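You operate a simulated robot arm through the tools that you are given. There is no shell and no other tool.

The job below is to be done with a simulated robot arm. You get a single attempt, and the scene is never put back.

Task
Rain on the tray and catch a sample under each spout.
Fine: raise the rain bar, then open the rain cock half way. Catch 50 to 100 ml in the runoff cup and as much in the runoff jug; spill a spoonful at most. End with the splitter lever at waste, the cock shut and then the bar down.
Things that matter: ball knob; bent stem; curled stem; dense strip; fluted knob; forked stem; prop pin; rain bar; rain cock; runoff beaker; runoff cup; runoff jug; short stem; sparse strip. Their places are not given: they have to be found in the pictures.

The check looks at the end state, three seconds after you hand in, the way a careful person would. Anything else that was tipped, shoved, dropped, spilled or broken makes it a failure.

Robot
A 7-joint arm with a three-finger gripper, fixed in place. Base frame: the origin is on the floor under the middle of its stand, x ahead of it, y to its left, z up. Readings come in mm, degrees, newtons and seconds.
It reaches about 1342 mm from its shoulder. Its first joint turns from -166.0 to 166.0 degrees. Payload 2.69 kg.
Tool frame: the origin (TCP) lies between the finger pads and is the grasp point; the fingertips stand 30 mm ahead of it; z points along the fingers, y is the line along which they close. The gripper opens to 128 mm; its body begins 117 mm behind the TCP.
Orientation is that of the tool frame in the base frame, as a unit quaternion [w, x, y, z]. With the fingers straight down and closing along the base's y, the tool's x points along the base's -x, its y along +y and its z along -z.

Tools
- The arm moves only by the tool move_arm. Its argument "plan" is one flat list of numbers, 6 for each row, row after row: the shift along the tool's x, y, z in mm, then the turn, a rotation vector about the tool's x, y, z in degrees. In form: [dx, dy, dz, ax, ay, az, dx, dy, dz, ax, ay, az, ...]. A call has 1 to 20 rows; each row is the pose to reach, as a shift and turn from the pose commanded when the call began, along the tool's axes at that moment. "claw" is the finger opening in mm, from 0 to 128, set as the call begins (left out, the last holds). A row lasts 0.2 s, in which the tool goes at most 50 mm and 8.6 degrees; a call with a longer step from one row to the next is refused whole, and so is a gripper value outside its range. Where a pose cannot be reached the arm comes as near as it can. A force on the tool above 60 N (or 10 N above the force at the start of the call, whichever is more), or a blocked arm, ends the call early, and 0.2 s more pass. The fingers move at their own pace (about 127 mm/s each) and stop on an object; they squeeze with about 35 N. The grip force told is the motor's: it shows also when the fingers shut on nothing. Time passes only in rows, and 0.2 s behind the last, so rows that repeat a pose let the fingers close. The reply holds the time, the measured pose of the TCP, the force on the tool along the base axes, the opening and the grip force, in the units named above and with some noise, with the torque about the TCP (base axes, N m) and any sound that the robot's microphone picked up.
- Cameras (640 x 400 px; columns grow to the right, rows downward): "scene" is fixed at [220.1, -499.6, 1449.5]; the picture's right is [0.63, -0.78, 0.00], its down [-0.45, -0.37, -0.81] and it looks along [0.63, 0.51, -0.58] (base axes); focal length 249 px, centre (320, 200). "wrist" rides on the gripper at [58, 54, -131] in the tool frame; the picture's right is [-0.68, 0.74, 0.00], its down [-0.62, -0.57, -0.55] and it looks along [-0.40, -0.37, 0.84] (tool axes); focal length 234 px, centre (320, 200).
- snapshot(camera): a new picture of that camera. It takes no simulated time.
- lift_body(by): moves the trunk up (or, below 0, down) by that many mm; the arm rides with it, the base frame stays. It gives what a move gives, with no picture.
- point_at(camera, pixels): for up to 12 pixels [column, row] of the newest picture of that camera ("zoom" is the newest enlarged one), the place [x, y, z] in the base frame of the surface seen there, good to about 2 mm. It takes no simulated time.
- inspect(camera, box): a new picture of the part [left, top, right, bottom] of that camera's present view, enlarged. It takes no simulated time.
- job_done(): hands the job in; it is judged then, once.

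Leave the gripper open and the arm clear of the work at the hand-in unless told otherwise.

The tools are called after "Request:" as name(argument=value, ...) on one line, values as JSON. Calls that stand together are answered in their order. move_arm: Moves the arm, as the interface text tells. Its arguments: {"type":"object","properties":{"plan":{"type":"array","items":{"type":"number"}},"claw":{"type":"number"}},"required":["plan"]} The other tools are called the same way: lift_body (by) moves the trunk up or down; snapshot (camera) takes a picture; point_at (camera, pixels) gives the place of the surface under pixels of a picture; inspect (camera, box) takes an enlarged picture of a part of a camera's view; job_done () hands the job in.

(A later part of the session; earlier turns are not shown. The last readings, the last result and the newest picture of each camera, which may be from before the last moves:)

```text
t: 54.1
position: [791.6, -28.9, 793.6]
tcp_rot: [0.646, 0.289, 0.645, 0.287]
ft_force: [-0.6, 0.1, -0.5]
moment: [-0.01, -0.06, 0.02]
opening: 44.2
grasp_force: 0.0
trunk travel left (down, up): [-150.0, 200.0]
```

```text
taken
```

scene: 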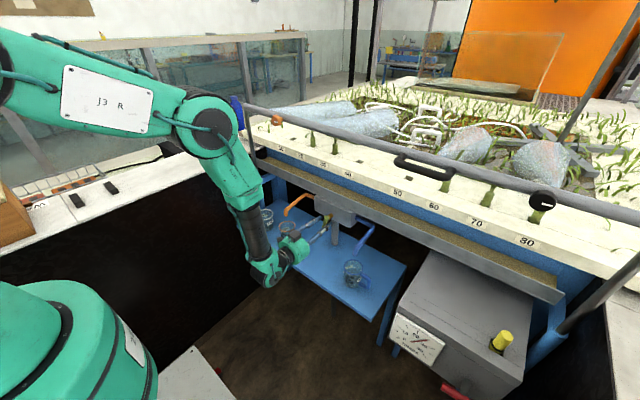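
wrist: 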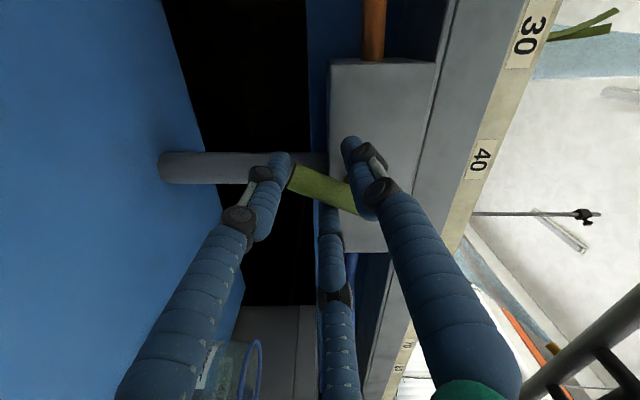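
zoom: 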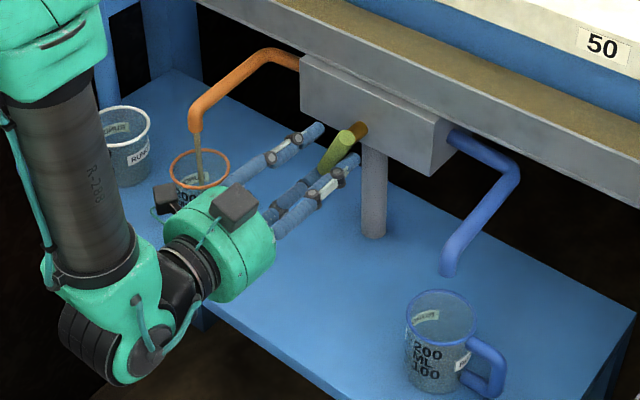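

Water is now running from the orange spout into the cup. Zoom on the cup to judge the level and rate.

Request:
inspect(camera="scene", box=[300, 210, 340, 245])

Request:
move_arm(plan=[0, 0, 0, 0, 0, 0])

Request:
inspect(camera="scene", box=[300, 210, 340, 245])

Request:
inspect(camera="scene", box=[270, 205, 320, 250])

```text
11.43 times, centred on (320, 228) of scene
```

zoom: 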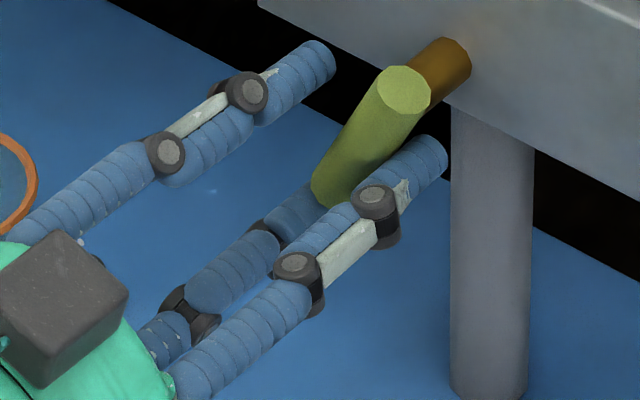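

```text
t: 54.5
position: [793.1, -29.5, 792.4]
tcp_rot: [0.646, 0.289, 0.645, 0.288]
ft_force: [-0.3, 0.1, -0.1]
moment: [-0.01, -0.01, -0.01]
opening: 44.0
grasp_force: 0.0
trunk travel left (down, up): [-150.0, 200.0]
```

```text
11.43 times, centred on (320, 228) of scene
```

zoom: 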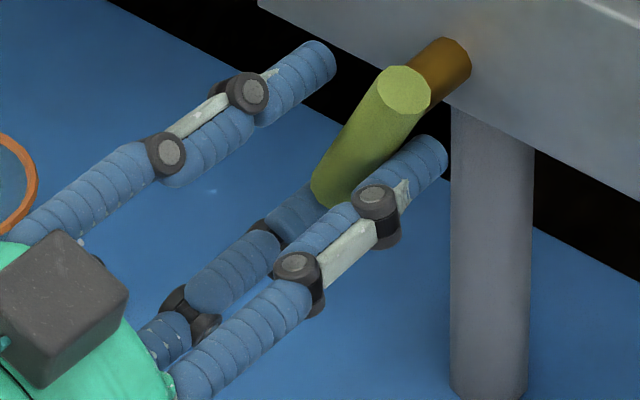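

```text
8.89 times, centred on (295, 228) of scene
```

zoom: 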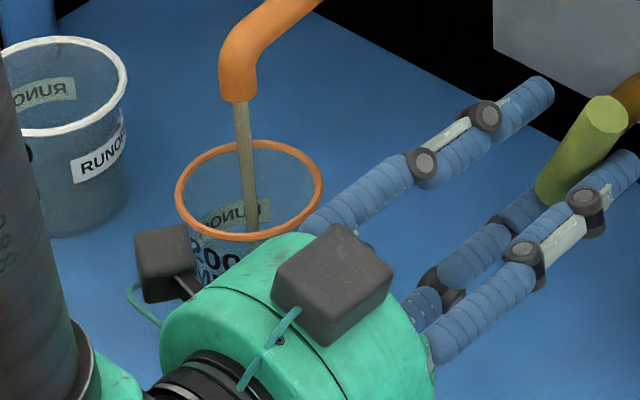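

The stream looks strong, and the hand hides the level, so I'll turn the lever back to waste now (about 54° of hand roll back) and then check how much was caught.

Request:
move_arm(plan=[-1.6, -4.6, 0, 0, 0, -8, -3.9, -9, 0, 0, 0, -16, -6.7, -13, 0, 0, 0, -24, -10.1, -16.5, 0, 0, 0, -32, -13.9, -19.6, 0, 0, 0, -40, -18.1, -22, 0, 0, 0, -48, -21.5, -23.5, 0, 0, 0, -54])

Request:
inspect(camera="scene", box=[260, 180, 380, 290])

Request:
inspect(camera="scene", box=[265, 205, 315, 255])

```text
t: 56.1
position: [793.3, -61.9, 789.7]
tcp_rot: [0.706, -0.037, 0.706, -0.039]
ft_force: [0.1, -0.1, 0.2]
moment: [0.0, -0.02, -0.03]
opening: 43.8
grasp_force: 0.0
trunk travel left (down, up): [-150.0, 200.0]
```

```text
3.64 times, centred on (320, 235) of scene
```

zoom: 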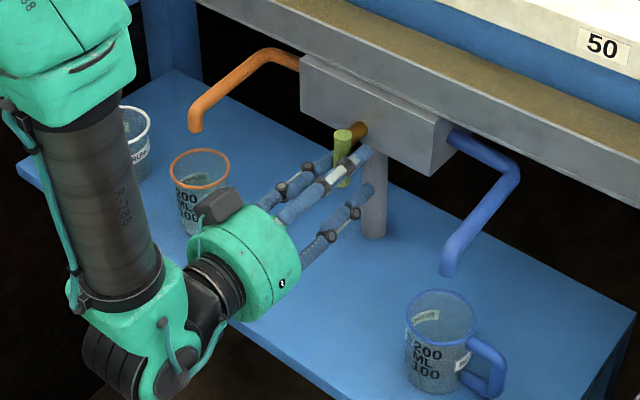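

```text
8.00 times, centred on (290, 230) of scene
```

zoom: 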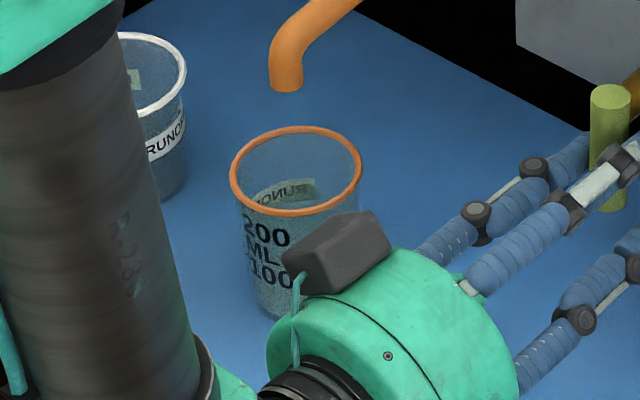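

Flow stopped, lever vertical again. I'll open the cage and retract 170 mm straight back so the cup can be seen.

Request:
move_arm(plan=[0, 0, 0, 0, 0, 0, 0, 0, 0, 0, 0, 0, 0, 0, -40, 0, 0, 0, 0, 0, -85, 0, 0, 0, 0, 0, -130, 0, 0, 0, 0, 0, -170, 0, 0, 0, 0, 0, -170, 0, 0, 0], claw=62)

Request:
snapshot(camera="scene")

Request:
inspect(camera="scene", box=[265, 205, 315, 255])

```text
t: 57.7
position: [623.6, -59.0, 788.7]
tcp_rot: [0.706, -0.036, 0.706, -0.039]
ft_force: [-0.2, -0.3, 0.0]
moment: [-0.03, 0.01, -0.04]
opening: 61.9
grasp_force: 0.1
trunk travel left (down, up): [-150.0, 200.0]
```

```text
taken
```

scene: 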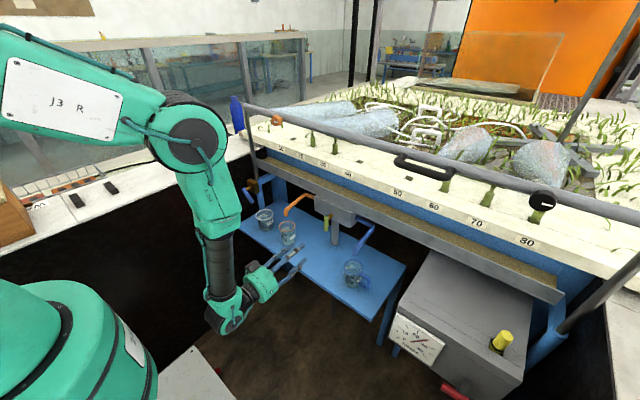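

```text
8.00 times, centred on (290, 230) of scene
```

zoom: 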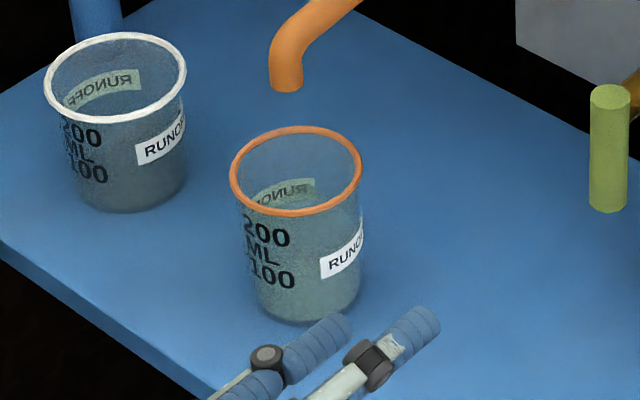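

The cup's lower part looks slightly tinted. Zooming much closer on the cup and, for comparison, the empty beaker and jug.

Request:
inspect(camera="scene", box=[274, 217, 302, 247])

Request:
inspect(camera="scene", box=[250, 205, 280, 235])

Request:
inspect(camera="scene", box=[336, 256, 374, 294])

```text
13.33 times, centred on (288, 232) of scene
```

zoom: 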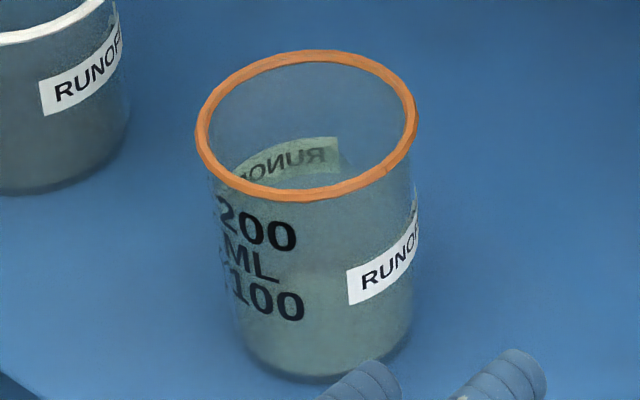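

```text
13.33 times, centred on (265, 220) of scene
```

zoom: 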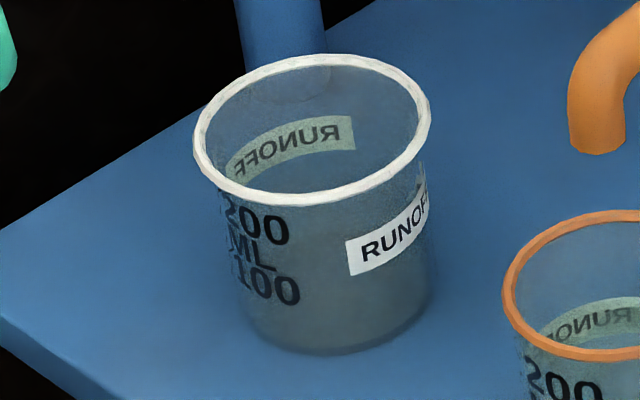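

```text
10.53 times, centred on (355, 275) of scene
```

zoom: 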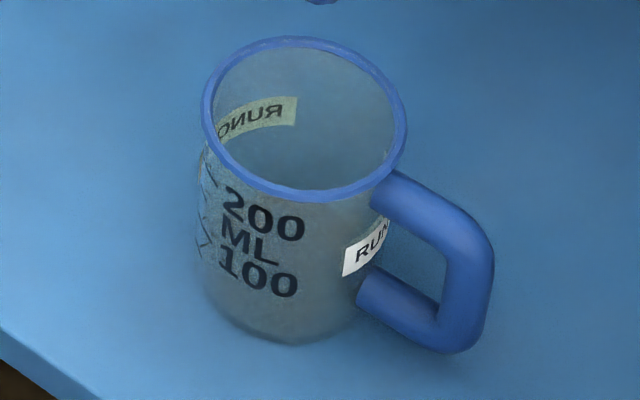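

The cup shows a greenish tint below about zoom row 275. Earlier the depth reading went through the glass, so I'll try reading the water surface inside the cup directly.

Request:
inspect(camera="scene", box=[274, 217, 302, 247])

Request:
point_at(camera="zoom", pixels=[[330, 300], [350, 340], [300, 345], [320, 240], [300, 120], [320, 270], [340, 285], [370, 320], [280, 330], [260, 110], [330, 220], [395, 290]])

```text
13.33 times, centred on (288, 232) of scene
```

zoom: 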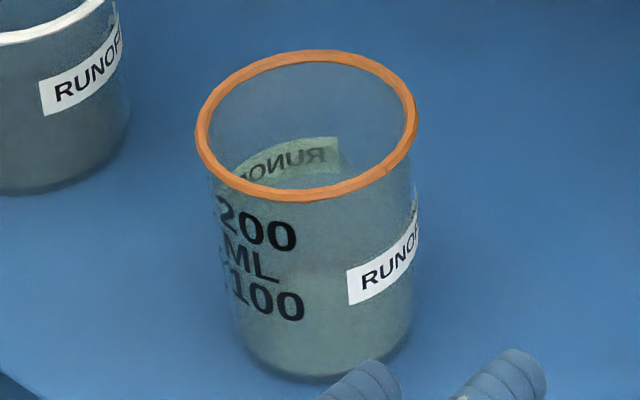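

```text
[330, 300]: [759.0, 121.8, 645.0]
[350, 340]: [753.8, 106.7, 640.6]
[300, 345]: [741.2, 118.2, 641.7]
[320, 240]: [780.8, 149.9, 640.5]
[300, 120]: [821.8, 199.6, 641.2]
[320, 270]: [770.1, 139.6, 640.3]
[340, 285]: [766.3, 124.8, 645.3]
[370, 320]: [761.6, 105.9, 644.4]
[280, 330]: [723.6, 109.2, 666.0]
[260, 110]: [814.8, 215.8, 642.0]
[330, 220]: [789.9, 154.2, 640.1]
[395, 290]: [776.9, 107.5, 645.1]
```

Readings of about 645 appear inside the cup. I'll check the same on the empty beaker for comparison, with a fresh zoom.

Request:
inspect(camera="scene", box=[250, 205, 280, 235])

Request:
point_at(camera="zoom", pixels=[[330, 280], [340, 260], [370, 300], [395, 280], [300, 320], [320, 240], [310, 300], [350, 320], [330, 320], [360, 240], [300, 340], [400, 300]])

Request:
inspect(camera="scene", box=[336, 256, 374, 294])

Request:
point_at(camera="zoom", pixels=[[300, 250], [300, 300], [320, 310], [270, 310], [330, 270], [340, 290], [250, 300], [310, 220], [290, 330]])

```text
13.33 times, centred on (265, 220) of scene
```

zoom: 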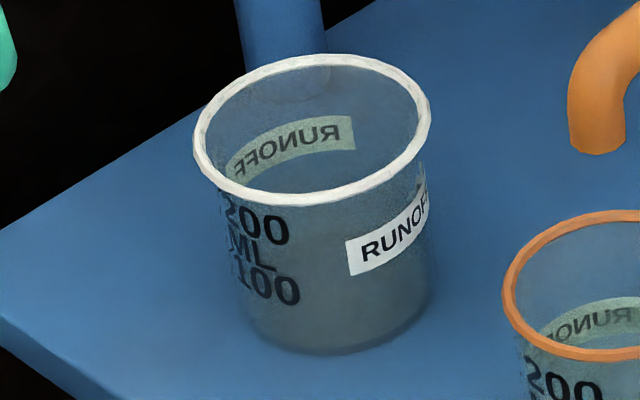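

```text
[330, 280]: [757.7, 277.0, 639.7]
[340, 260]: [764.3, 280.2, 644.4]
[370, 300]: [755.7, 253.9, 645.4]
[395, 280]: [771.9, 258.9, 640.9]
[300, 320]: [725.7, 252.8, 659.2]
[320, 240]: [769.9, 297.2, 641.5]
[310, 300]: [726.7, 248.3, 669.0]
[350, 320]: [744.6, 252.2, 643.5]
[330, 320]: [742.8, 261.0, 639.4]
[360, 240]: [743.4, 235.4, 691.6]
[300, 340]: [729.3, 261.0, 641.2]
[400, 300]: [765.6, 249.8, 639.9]
```

```text
10.53 times, centred on (355, 275) of scene
```

zoom: 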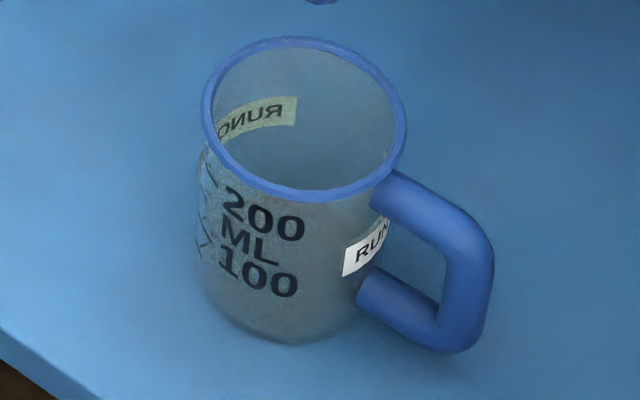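

```text
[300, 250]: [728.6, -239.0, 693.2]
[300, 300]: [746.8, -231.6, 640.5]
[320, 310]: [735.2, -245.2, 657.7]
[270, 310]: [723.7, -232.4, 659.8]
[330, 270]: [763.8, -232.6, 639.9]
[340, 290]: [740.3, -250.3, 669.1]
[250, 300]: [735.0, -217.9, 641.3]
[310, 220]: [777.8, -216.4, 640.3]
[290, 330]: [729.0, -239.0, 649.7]
```

Depth passes through water, so I need a visual side view. I'll move the hand to the earlier frontal viewing pose (TCP ≈ (540,190,830), pitched down, opening 128) to see the cup's graduations.

Request:
move_arm(plan=[-8.4, 30.4, -10.5, -3.9, 5.7, -0.56, -16.8, 60.9, -20.9, -7.8, 11.5, -1.1, -25.2, 91.3, -31.4, -11.7, 17.2, -1.7, -33.6, 121.7, -41.8, -15.7, 22.9, -2.25, -42, 152, -52.3, -19.6, 28.6, -2.8, -50.4, 182.6, -62.7, -23.5, 34.4, -3.4, -58.8, 213, -73.2, -27.4, 40, -3.9, -67.2, 243.4, -83.6, -31.3, 45.8, -4.5, -67.2, 243.4, -83.6, -31.3, 45.8, -4.5], claw=128)

Request:
snapshot(camera="wrist")

```text
t: 59.7
position: [540.4, 186.9, 828.2]
tcp_rot: [0.342, -0.23, 0.904, 0.112]
ft_force: [0.5, -0.8, 0.1]
moment: [0.0, 0.03, -0.03]
opening: 128.4
grasp_force: 0.1
trunk travel left (down, up): [-150.0, 200.0]
```

```text
taken
```

wrist: 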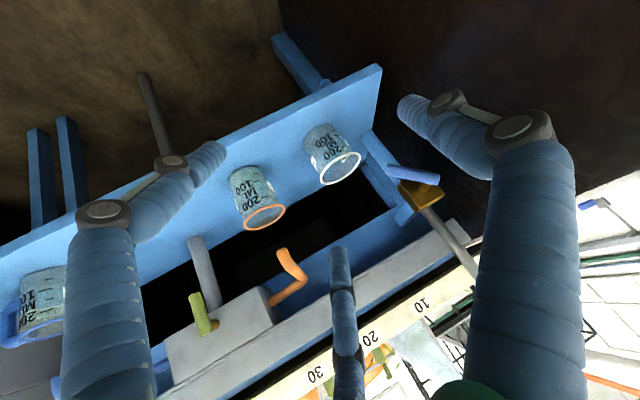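

Request:
inspect(camera="wrist", box=[222, 155, 294, 240])

Request:
inspect(camera="wrist", box=[300, 115, 372, 195])

Request:
inspect(camera="wrist", box=[370, 140, 460, 210])

```text
4.71 times, centred on (258, 198) of wrist
```

zoom: 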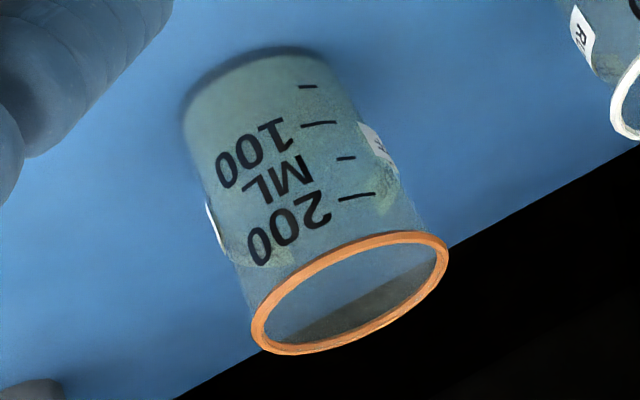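

```text
5.00 times, centred on (336, 155) of wrist
```

zoom: 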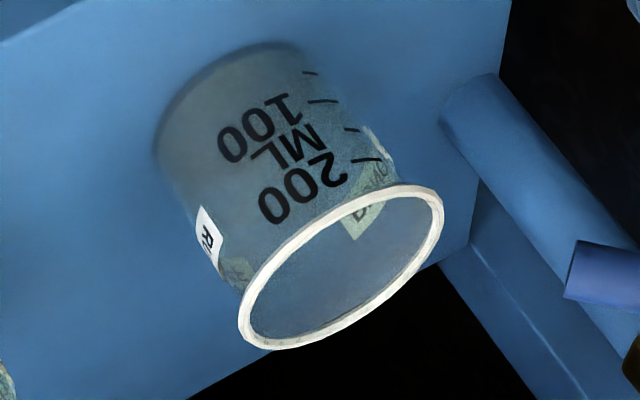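

```text
5.71 times, centred on (415, 175) of wrist
```

zoom: 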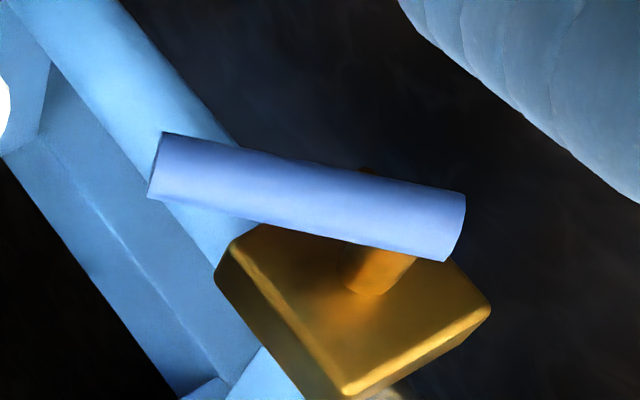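

Graduations (50/100/150/200 ticks) are visible. Zooming further to find the water line in the cup.

Request:
inspect(camera="wrist", box=[236, 158, 276, 200])

Request:
inspect(camera="wrist", box=[234, 185, 290, 235])

```text
9.52 times, centred on (256, 179) of wrist
```

zoom: 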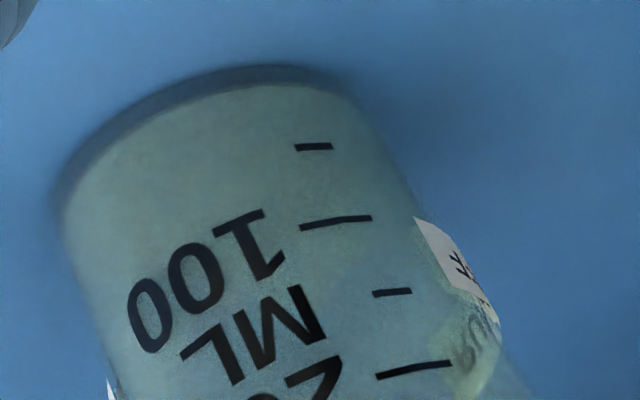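

```text
8.00 times, centred on (262, 210) of wrist
```

zoom: 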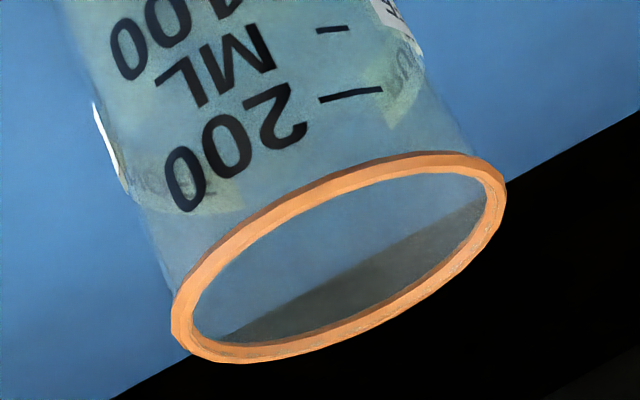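

The water line isn't distinct from above. I'll lower the camera to cup height (TCP ≈ (612,174,689), pitched 30° down) for an edge-on view of the water level.

Request:
move_arm(plan=[10, -10.5, 27.9, 1.8, -3.6, 0.8, 20, -20.9, 55.8, 3.6, -7.2, 1.6, 30.1, -31.4, 83.7, 5.5, -10.9, 2.4, 40.1, -41.8, 111.6, 7.3, -14.5, 3.2, 50.1, -52.3, 139.5, 9.1, -18.1, 4, 50.1, -52.3, 139.5, 9.1, -18.1, 4])

Request:
snapshot(camera="wrist")

```text
t: 61.1
position: [610.7, 177.2, 689.6]
tcp_rot: [0.495, -0.149, 0.852, 0.086]
ft_force: [1.0, 1.4, 0.7]
moment: [-0.02, 0.05, 0.03]
opening: 128.2
grasp_force: 0.1
trunk travel left (down, up): [-150.0, 200.0]
```

```text
taken
```

wrist: 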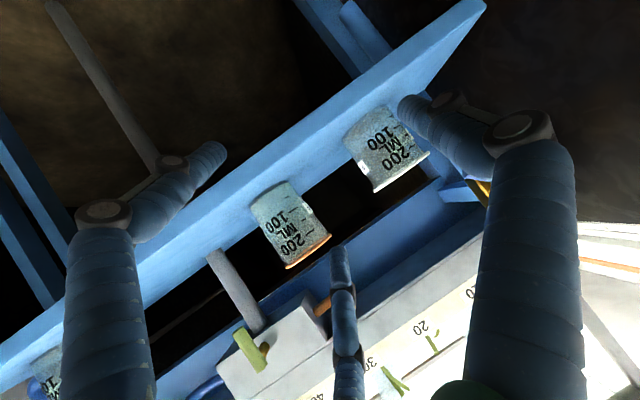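

Request:
inspect(camera="wrist", box=[245, 175, 335, 275])

Request:
inspect(camera="wrist", box=[335, 98, 435, 200])

```text
4.00 times, centred on (290, 225) of wrist
```

zoom: 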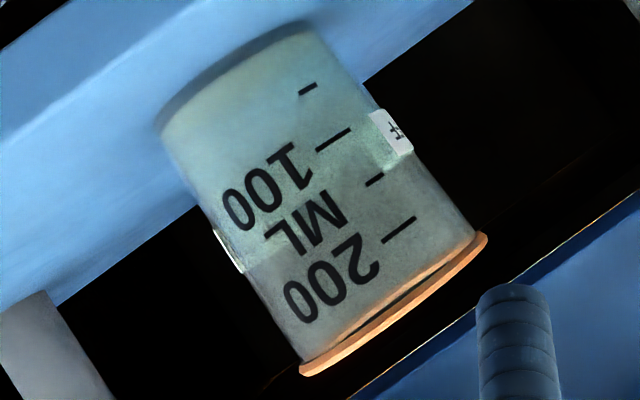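

```text
3.92 times, centred on (385, 149) of wrist
```

zoom: 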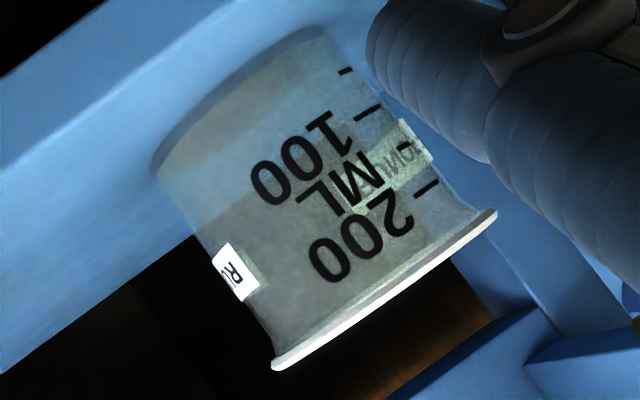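

Request:
inspect(camera="wrist", box=[262, 180, 310, 225])

Request:
inspect(camera="wrist", box=[265, 205, 325, 255])

```text
8.89 times, centred on (286, 202) of wrist
```

zoom: 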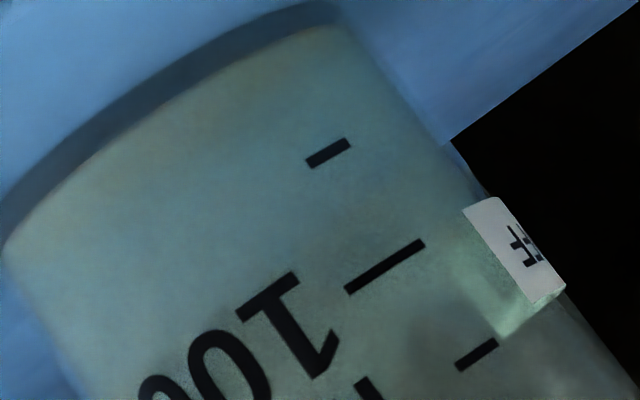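

```text
8.00 times, centred on (295, 230) of wrist
```

zoom: 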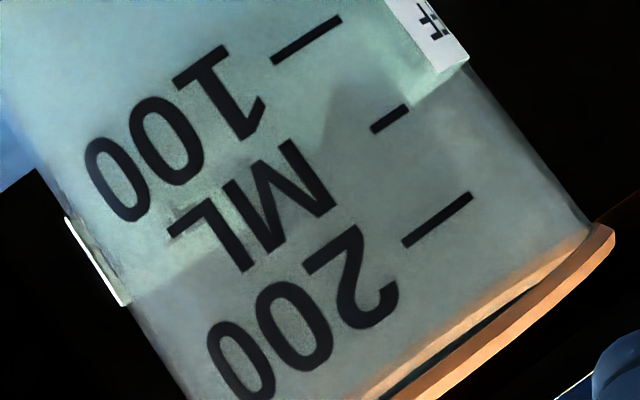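

Request:
inspect(camera="wrist", box=[248, 178, 288, 212])

Request:
inspect(camera="wrist", box=[338, 100, 378, 134])

Request:
inspect(camera="scene", box=[274, 217, 302, 247])

```text
11.76 times, centred on (268, 195) of wrist
```

zoom: 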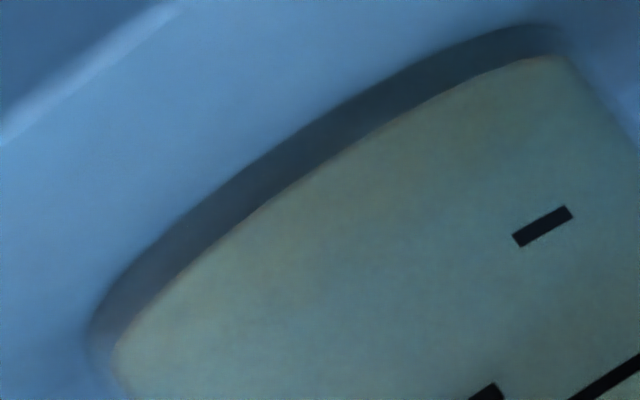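

```text
11.76 times, centred on (358, 117) of wrist
```

zoom: 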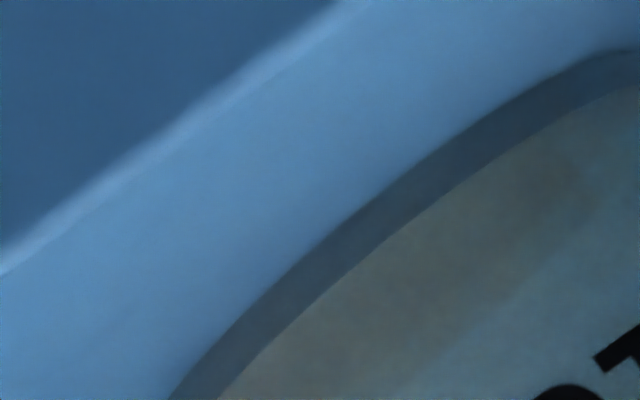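

```text
13.33 times, centred on (288, 232) of scene
```

zoom: 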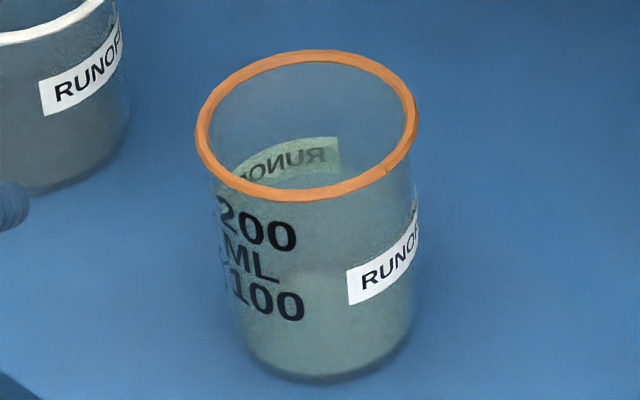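

I'll zoom harder on the lower half of the cup in the scene view to see the shape of the tinted region.

Request:
inspect(camera="scene", box=[279, 230, 297, 247])

Request:
inspect(camera="scene", box=[256, 217, 274, 234])

Request:
inspect(camera="scene", box=[276, 219, 298, 236])

```text
16.00 times, centred on (288, 238) of scene
```

zoom: 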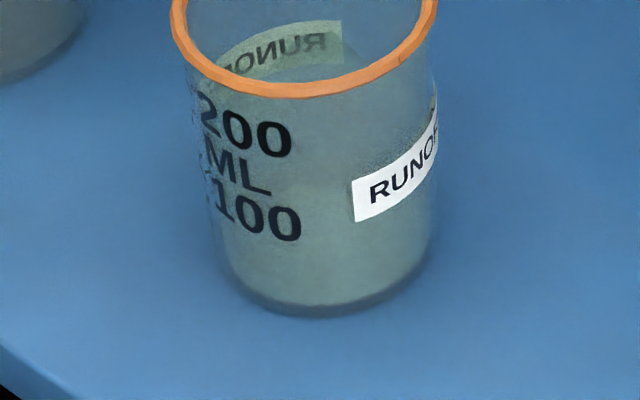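

```text
16.00 times, centred on (265, 226) of scene
```

zoom: 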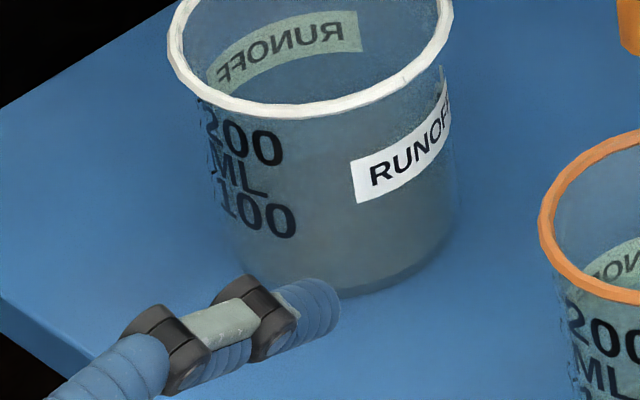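

```text
16.00 times, centred on (287, 228) of scene
```

zoom: 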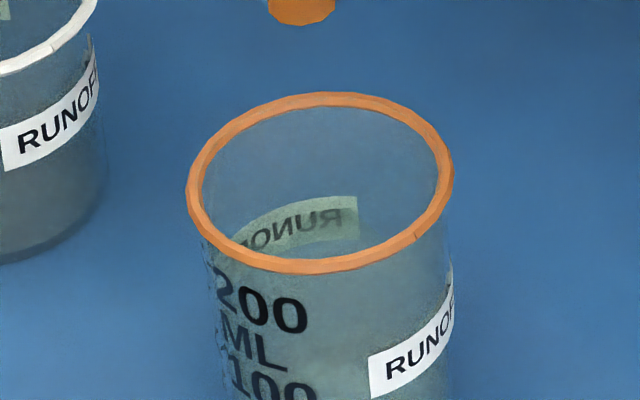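

I can't read the level reliably here. The jug, though, is unobstructed from the scene camera while the hand works the lever, so I'll fill the jug next and calibrate the flow rate with it. Moving back to the lever's pre-approach.

Request:
move_arm(plan=[-15.5, -25, -28.6, 2.4, -3.7, 0.65, -30.9, -50, -57.2, 4.8, -7.3, 1.3, -46.4, -75, -85.8, 7.2, -11, 1.95, -61.8, -100, -114.4, 9.65, -14.65, 2.6, -67.9, -136.9, -100.1, 12.1, -18.3, 3.25, -74.1, -173.8, -85.9, 14.5, -22, 3.9, -80.2, -210.7, -71.6, 16.9, -25.6, 4.55, -86.3, -247.6, -57.3, 19.3, -29.3, 5.2, -86.3, -247.6, -57.3, 19.3, -29.3, 5.2], claw=62)

Request:
snapshot(camera="scene")

Request:
inspect(camera="scene", box=[290, 180, 380, 260])

```text
t: 63.1
position: [689.9, -57.7, 796.2]
tcp_rot: [0.705, -0.001, 0.709, 0.001]
ft_force: [0.4, -0.1, -0.4]
moment: [0.0, 0.02, 0.03]
opening: 61.9
grasp_force: 0.0
trunk travel left (down, up): [-150.0, 200.0]
```

```text
taken
```

scene: 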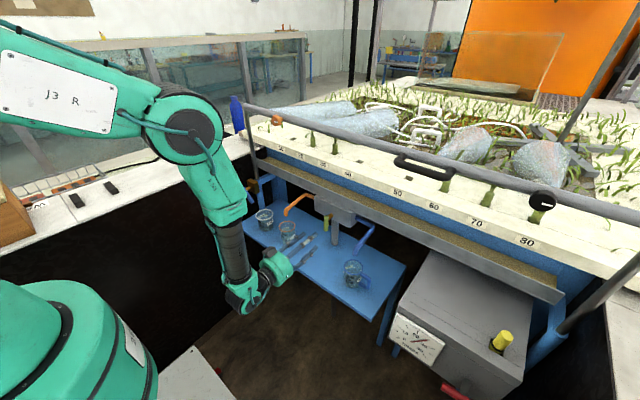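

```text
5.00 times, centred on (335, 220) of scene
```

zoom: 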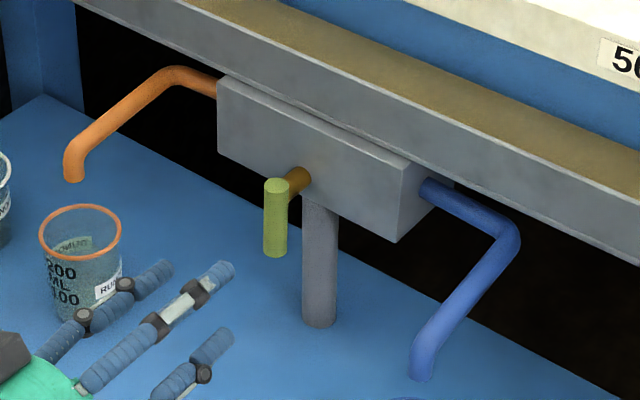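

Lever is vertical. Moving in around it again (TCP → (793,-57,788)).

Request:
move_arm(plan=[2, 0.2, 26, 0, 0, 0, 4, 0.3, 52, 0, 0, 0, 6, 0.5, 78, 0, 0, 0, 8, 0.7, 103, 0, 0, 0, 8, 0.7, 103, 0, 0, 0])

Request:
move_arm(plan=[0, 0, 0, 0, 0, 0, 0, 0, 0, 0, 0, 0], claw=44)

Request:
inspect(camera="wrist", box=[220, 60, 420, 280])

Request:
inspect(camera="scene", box=[336, 240, 374, 294])

```text
t: 64.3
position: [795.5, -57.6, 787.3]
tcp_rot: [0.706, -0.001, 0.709, 0.001]
ft_force: [-0.1, -0.1, -0.2]
moment: [0.01, -0.03, -0.01]
opening: 62.0
grasp_force: 0.1
trunk travel left (down, up): [-150.0, 200.0]
```

```text
t: 64.9
position: [793.8, -57.4, 787.8]
tcp_rot: [0.705, -0.001, 0.709, 0.0]
ft_force: [0.8, 0.2, 0.5]
moment: [0.03, 0.0, 0.0]
opening: 43.8
grasp_force: 0.1
trunk travel left (down, up): [-150.0, 200.0]
```

```text
1.82 times, centred on (320, 170) of wrist
```

zoom: 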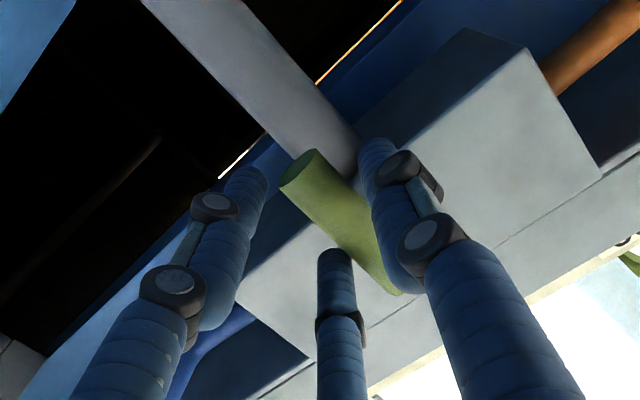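

```text
7.41 times, centred on (355, 267) of scene
```

zoom: 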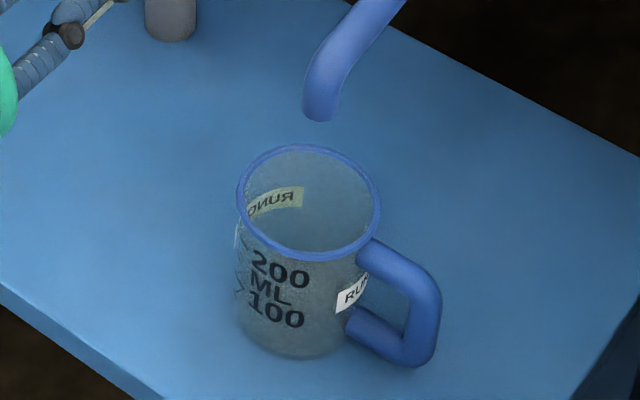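

Caged. Swinging the lever tip to the right (toward the blue spout) about 46°, then watching the jug.

Request:
move_arm(plan=[-1.4, -4.8, 0, 0, 0, -8, -3.4, -9.4, 0, 0, 0, -16, -6, -13.7, 0, 0, 0, -24, -9.3, -17.5, 0, 0, 0, -32, -13, -20.9, 0, 0, 0, -40, -16.1, -23.1, 0, 0, 0, -46])

Request:
inspect(camera="scene", box=[310, 200, 380, 294])

Request:
inspect(camera="scene", box=[336, 240, 374, 294])

```text
t: 66.3
position: [793.9, -80.2, 802.8]
tcp_rot: [0.649, -0.279, 0.652, -0.275]
ft_force: [1.4, 4.0, -1.9]
moment: [0.09, 0.01, 0.07]
opening: 47.1
grasp_force: 2.4
trunk travel left (down, up): [-150.0, 200.0]
```

```text
4.26 times, centred on (345, 247) of scene
```

zoom: 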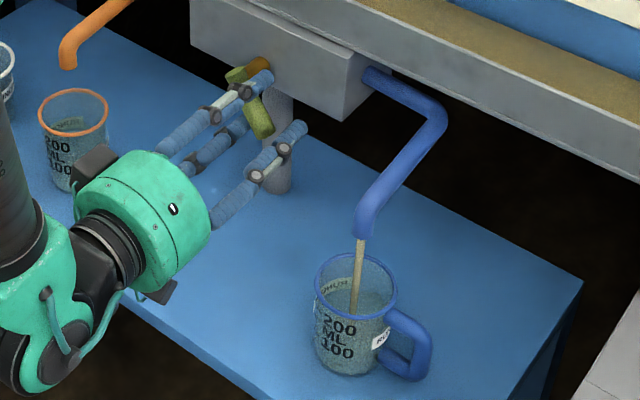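

```text
7.41 times, centred on (355, 267) of scene
```

zoom: 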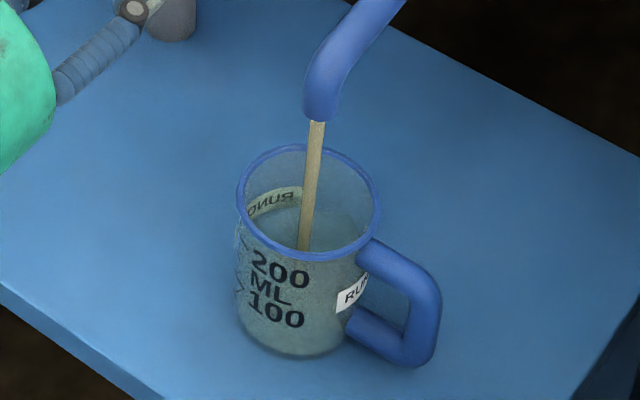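

Water is running into the jug. Closer look at the jug at this instant.

Request:
inspect(camera="scene", box=[340, 256, 368, 292])

```text
11.11 times, centred on (354, 274) of scene
```

zoom: 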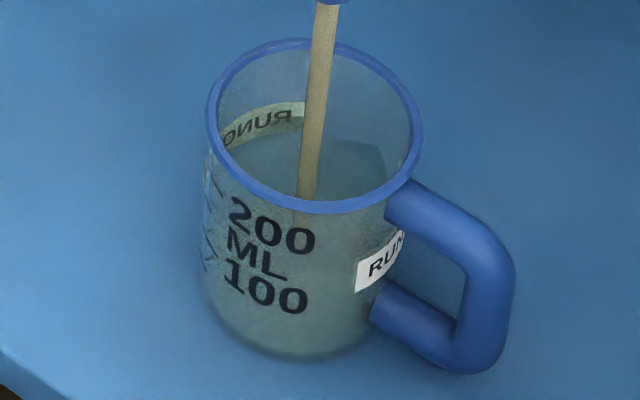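

An edge of a water surface seems visible inside the jug. Zooming harder (no time passes).

Request:
inspect(camera="scene", box=[342, 258, 364, 276])

Request:
inspect(camera="scene", box=[342, 272, 364, 290])

```text
16.00 times, centred on (353, 267) of scene
```

zoom: 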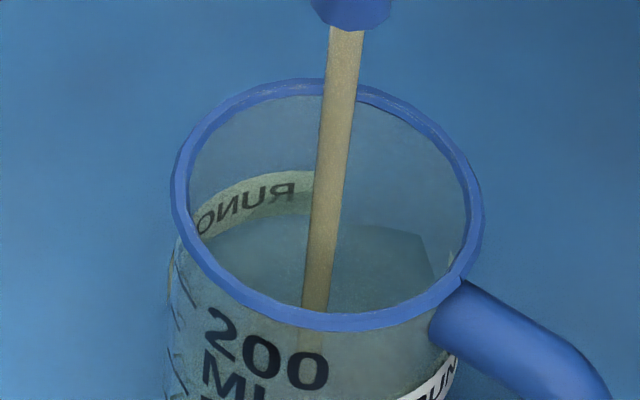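

```text
16.00 times, centred on (353, 281) of scene
```

zoom: 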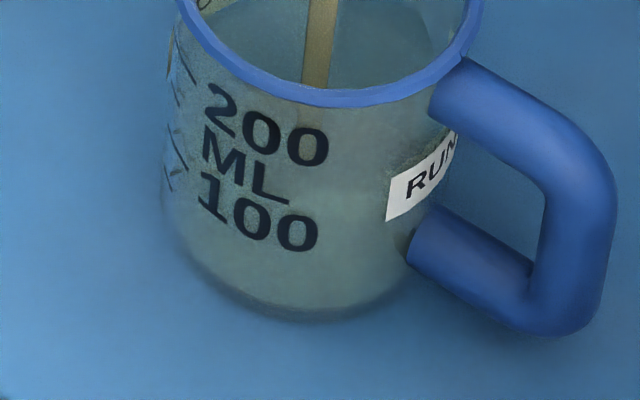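

The jug's surface looks surprisingly high already (about the label's lower edge). Before deciding I compare with the cup's opening, at the same instant.

Request:
inspect(camera="scene", box=[276, 217, 298, 235])

Request:
inspect(camera="scene", box=[344, 259, 358, 271])

Request:
inspect(camera="scene", box=[340, 268, 356, 288])

```text
16.00 times, centred on (287, 226) of scene
```

zoom: 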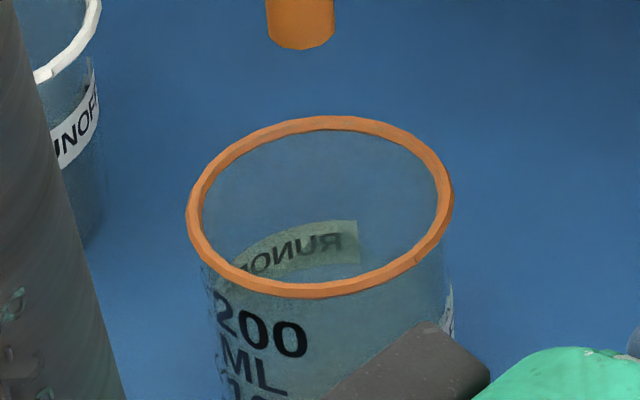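

```text
16.00 times, centred on (351, 265) of scene
```

zoom: 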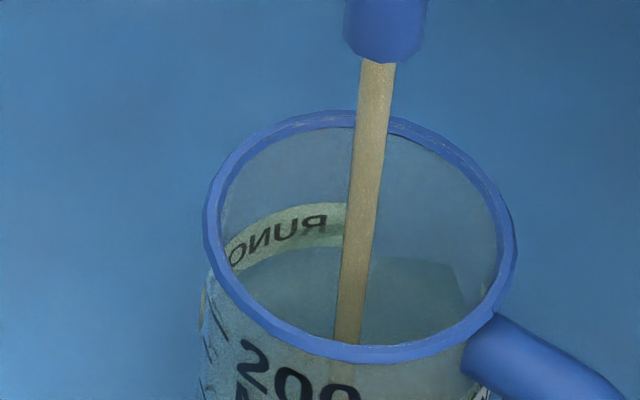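

```text
16.00 times, centred on (348, 278) of scene
```

zoom: 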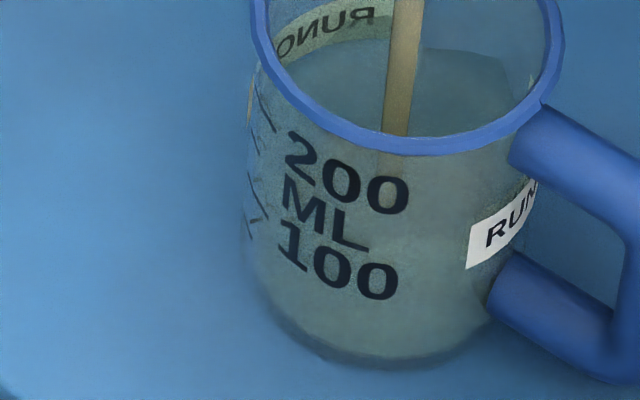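

Whatever the exact level, the safe step is to stop now: turn the lever back to waste at full speed, then examine.

Request:
move_arm(plan=[0.7, 5.3, 0, 0, 0, 8.6, 0.6, 10.7, 0, 0, 0, 17.2, -0.3, 16.1, 0, 0, 0, 25.8, -2, 21.2, 0, 0, 0, 34.4, -4.4, 26, 0, 0, 0, 43, -7.5, 30.4, 0, 0, 0, 51.5, -9.4, 32.4, 0, 0, 0, 56])

Request:
inspect(camera="scene", box=[310, 200, 380, 294])

Request:
inspect(camera="scene", box=[342, 258, 364, 276])

Request:
inspect(camera="scene", box=[342, 272, 364, 290])

```text
t: 67.9
position: [793.2, -51.3, 786.9]
tcp_rot: [0.702, 0.062, 0.706, 0.063]
ft_force: [0.2, -1.4, -0.2]
moment: [-0.03, 0.02, -0.02]
opening: 44.5
grasp_force: 0.6
trunk travel left (down, up): [-150.0, 200.0]
```

```text
4.26 times, centred on (345, 247) of scene
```

zoom: 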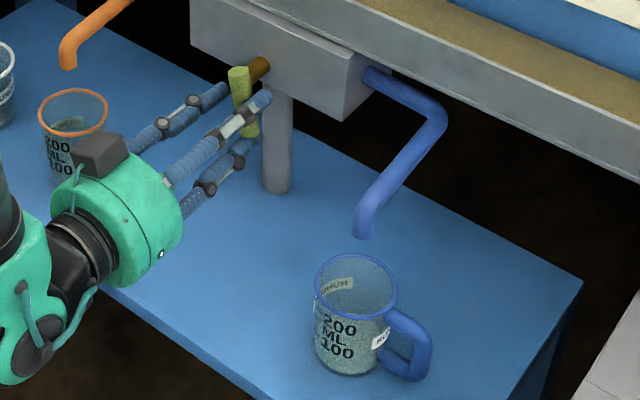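

```text
16.00 times, centred on (353, 267) of scene
```

zoom: 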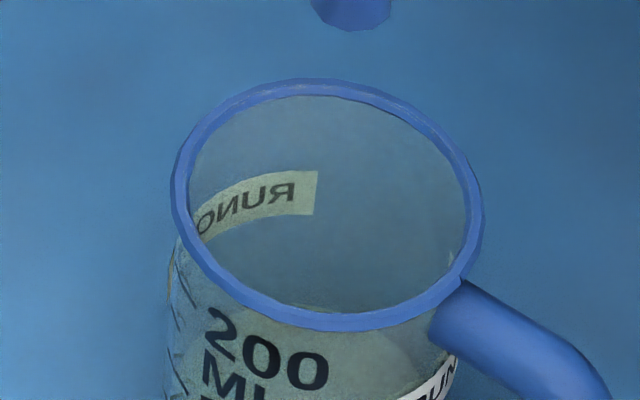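

```text
16.00 times, centred on (353, 281) of scene
```

zoom: 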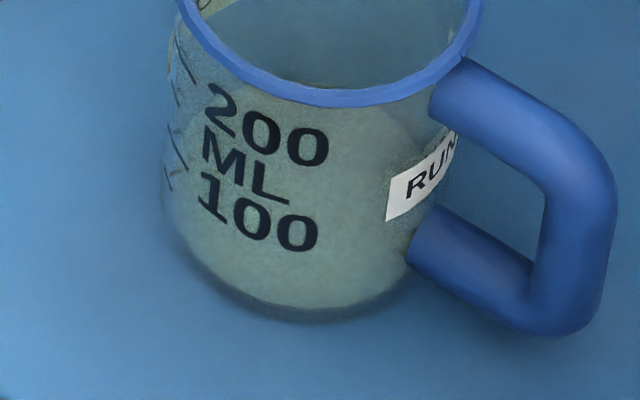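

With the stream off, the jug shows only a thin layer near the bottom (the disc edge at the very base) – so the flow is modest, on the order of 10 ml/s. I'll turn the lever to the jug again and hold for about 1 s, then look.

Request:
move_arm(plan=[-1.5, -5.2, 0, 0, 0, -8.6, -3.8, -10.1, 0, 0, 0, -17.2, -6.7, -14.6, 0, 0, 0, -25.8, -10.3, -18.6, 0, 0, 0, -34.4, -14.5, -22, 0, 0, 0, -43, -19.1, -24.8, 0, 0, 0, -51.5, -21.7, -25.9, 0, 0, 0, -56, -21.7, -25.9, 0, 0, 0, -56, -21.7, -25.9, 0, 0, 0, -56, -21.7, -25.9, 0, 0, 0, -56, -21.7, -25.9, 0, 0, 0, -56])

Request:
inspect(camera="scene", box=[310, 200, 380, 294])

Request:
inspect(camera="scene", box=[342, 272, 364, 290])

Request:
inspect(camera="scene", box=[342, 258, 364, 276])

```text
t: 70.3
position: [794.9, -80.4, 802.9]
tcp_rot: [0.649, -0.278, 0.653, -0.275]
ft_force: [0.1, 5.8, -1.1]
moment: [0.11, 0.01, 0.05]
opening: 47.3
grasp_force: 2.3
trunk travel left (down, up): [-150.0, 200.0]
```

```text
4.26 times, centred on (345, 247) of scene
```

zoom: 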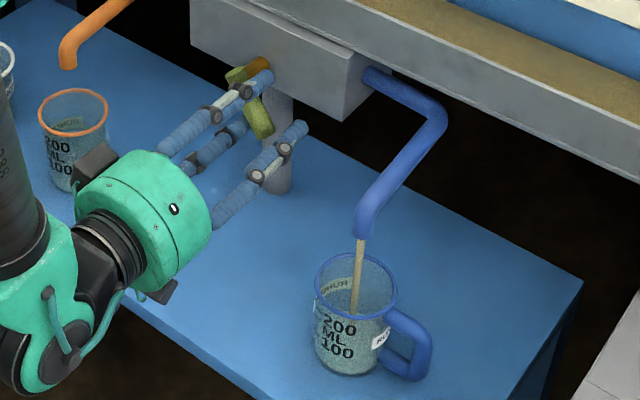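

```text
16.00 times, centred on (353, 281) of scene
```

zoom: 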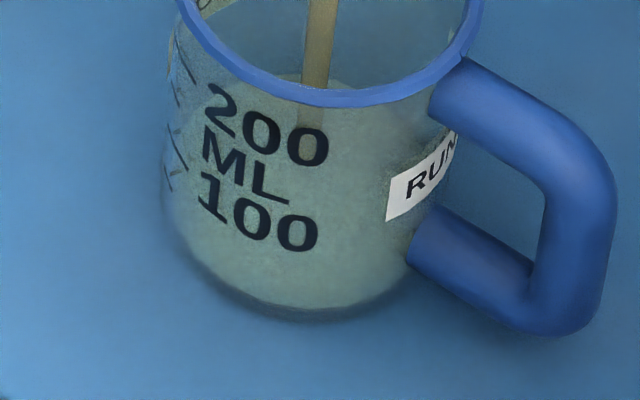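

```text
16.00 times, centred on (353, 267) of scene
```

zoom: 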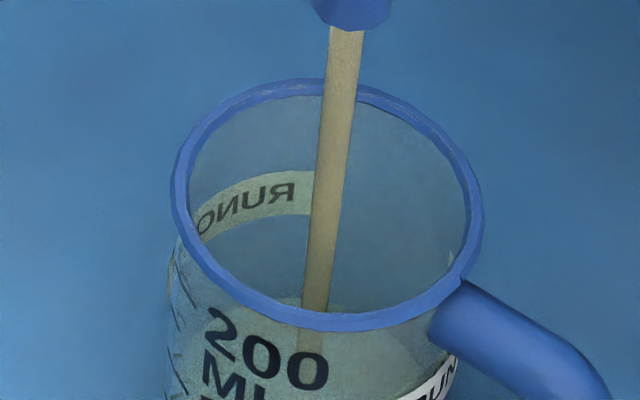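

The surface disc's back edge now shows just above the front rim (upper zoom row ≈298 → z≈656, ≈35 ml). By geometry 50 ml ↔ row 284, 75 ml ↔ row 259, 100 ml ↔ row 233. I'll hold 0.6 s more and look again.

Request:
move_arm(plan=[0, 0, 0, 0, 0, 0, 0, 0, 0, 0, 0, 0])

Request:
inspect(camera="scene", box=[342, 258, 364, 276])

Request:
inspect(camera="scene", box=[342, 272, 364, 290])

```text
t: 70.9
position: [794.2, -81.7, 803.1]
tcp_rot: [0.65, -0.277, 0.652, -0.275]
ft_force: [0.3, 4.6, -2.4]
moment: [0.09, 0.02, 0.11]
opening: 47.2
grasp_force: 2.5
trunk travel left (down, up): [-150.0, 200.0]
```

```text
16.00 times, centred on (353, 267) of scene
```

zoom: 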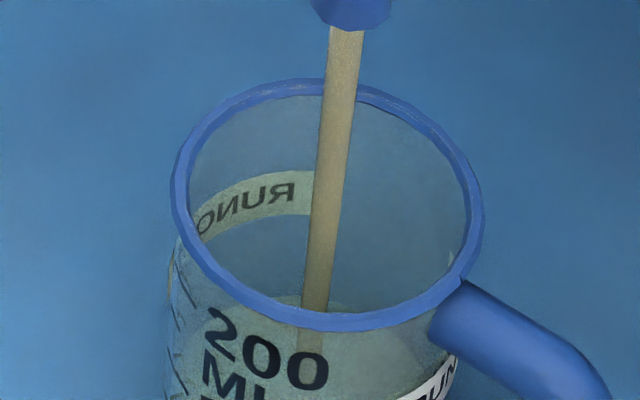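

```text
16.00 times, centred on (353, 281) of scene
```

zoom: 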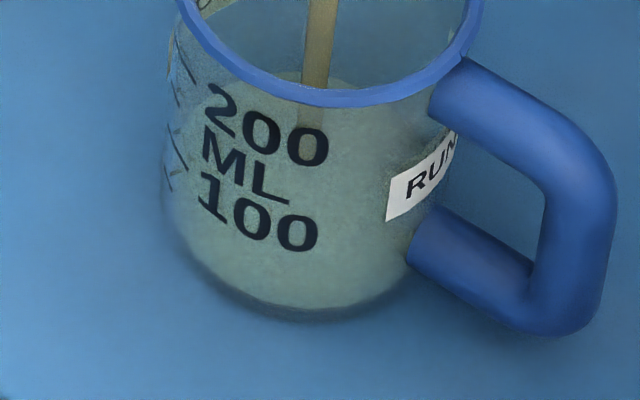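

The surface rises slowly (about 8 ml/s). Holding 1.8 s more.

Request:
move_arm(plan=[0, 0, 0, 0, 0, 0, 0, 0, 0, 0, 0, 0, 0, 0, 0, 0, 0, 0, 0, 0, 0, 0, 0, 0, 0, 0, 0, 0, 0, 0, 0, 0, 0, 0, 0, 0, 0, 0, 0, 0, 0, 0, 0, 0, 0, 0, 0, 0])

Request:
inspect(camera="scene", box=[342, 258, 364, 276])

Request:
inspect(camera="scene", box=[342, 272, 364, 290])

```text
t: 72.7
position: [793.6, -80.0, 802.9]
tcp_rot: [0.649, -0.278, 0.652, -0.276]
ft_force: [-1.1, 4.2, -2.8]
moment: [0.02, 0.07, 0.07]
opening: 47.3
grasp_force: 2.3
trunk travel left (down, up): [-150.0, 200.0]
```

```text
16.00 times, centred on (353, 267) of scene
```

zoom: 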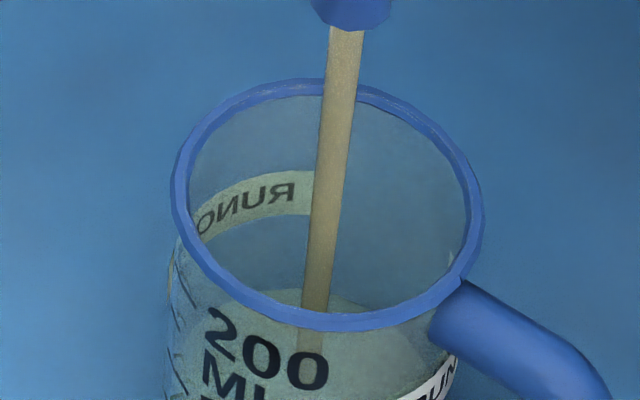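

```text
16.00 times, centred on (353, 281) of scene
```

zoom: 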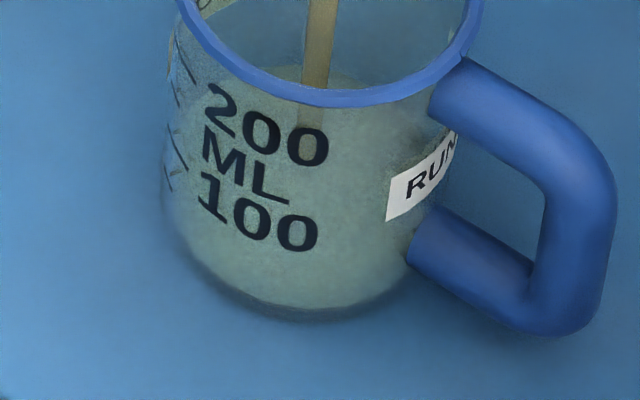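

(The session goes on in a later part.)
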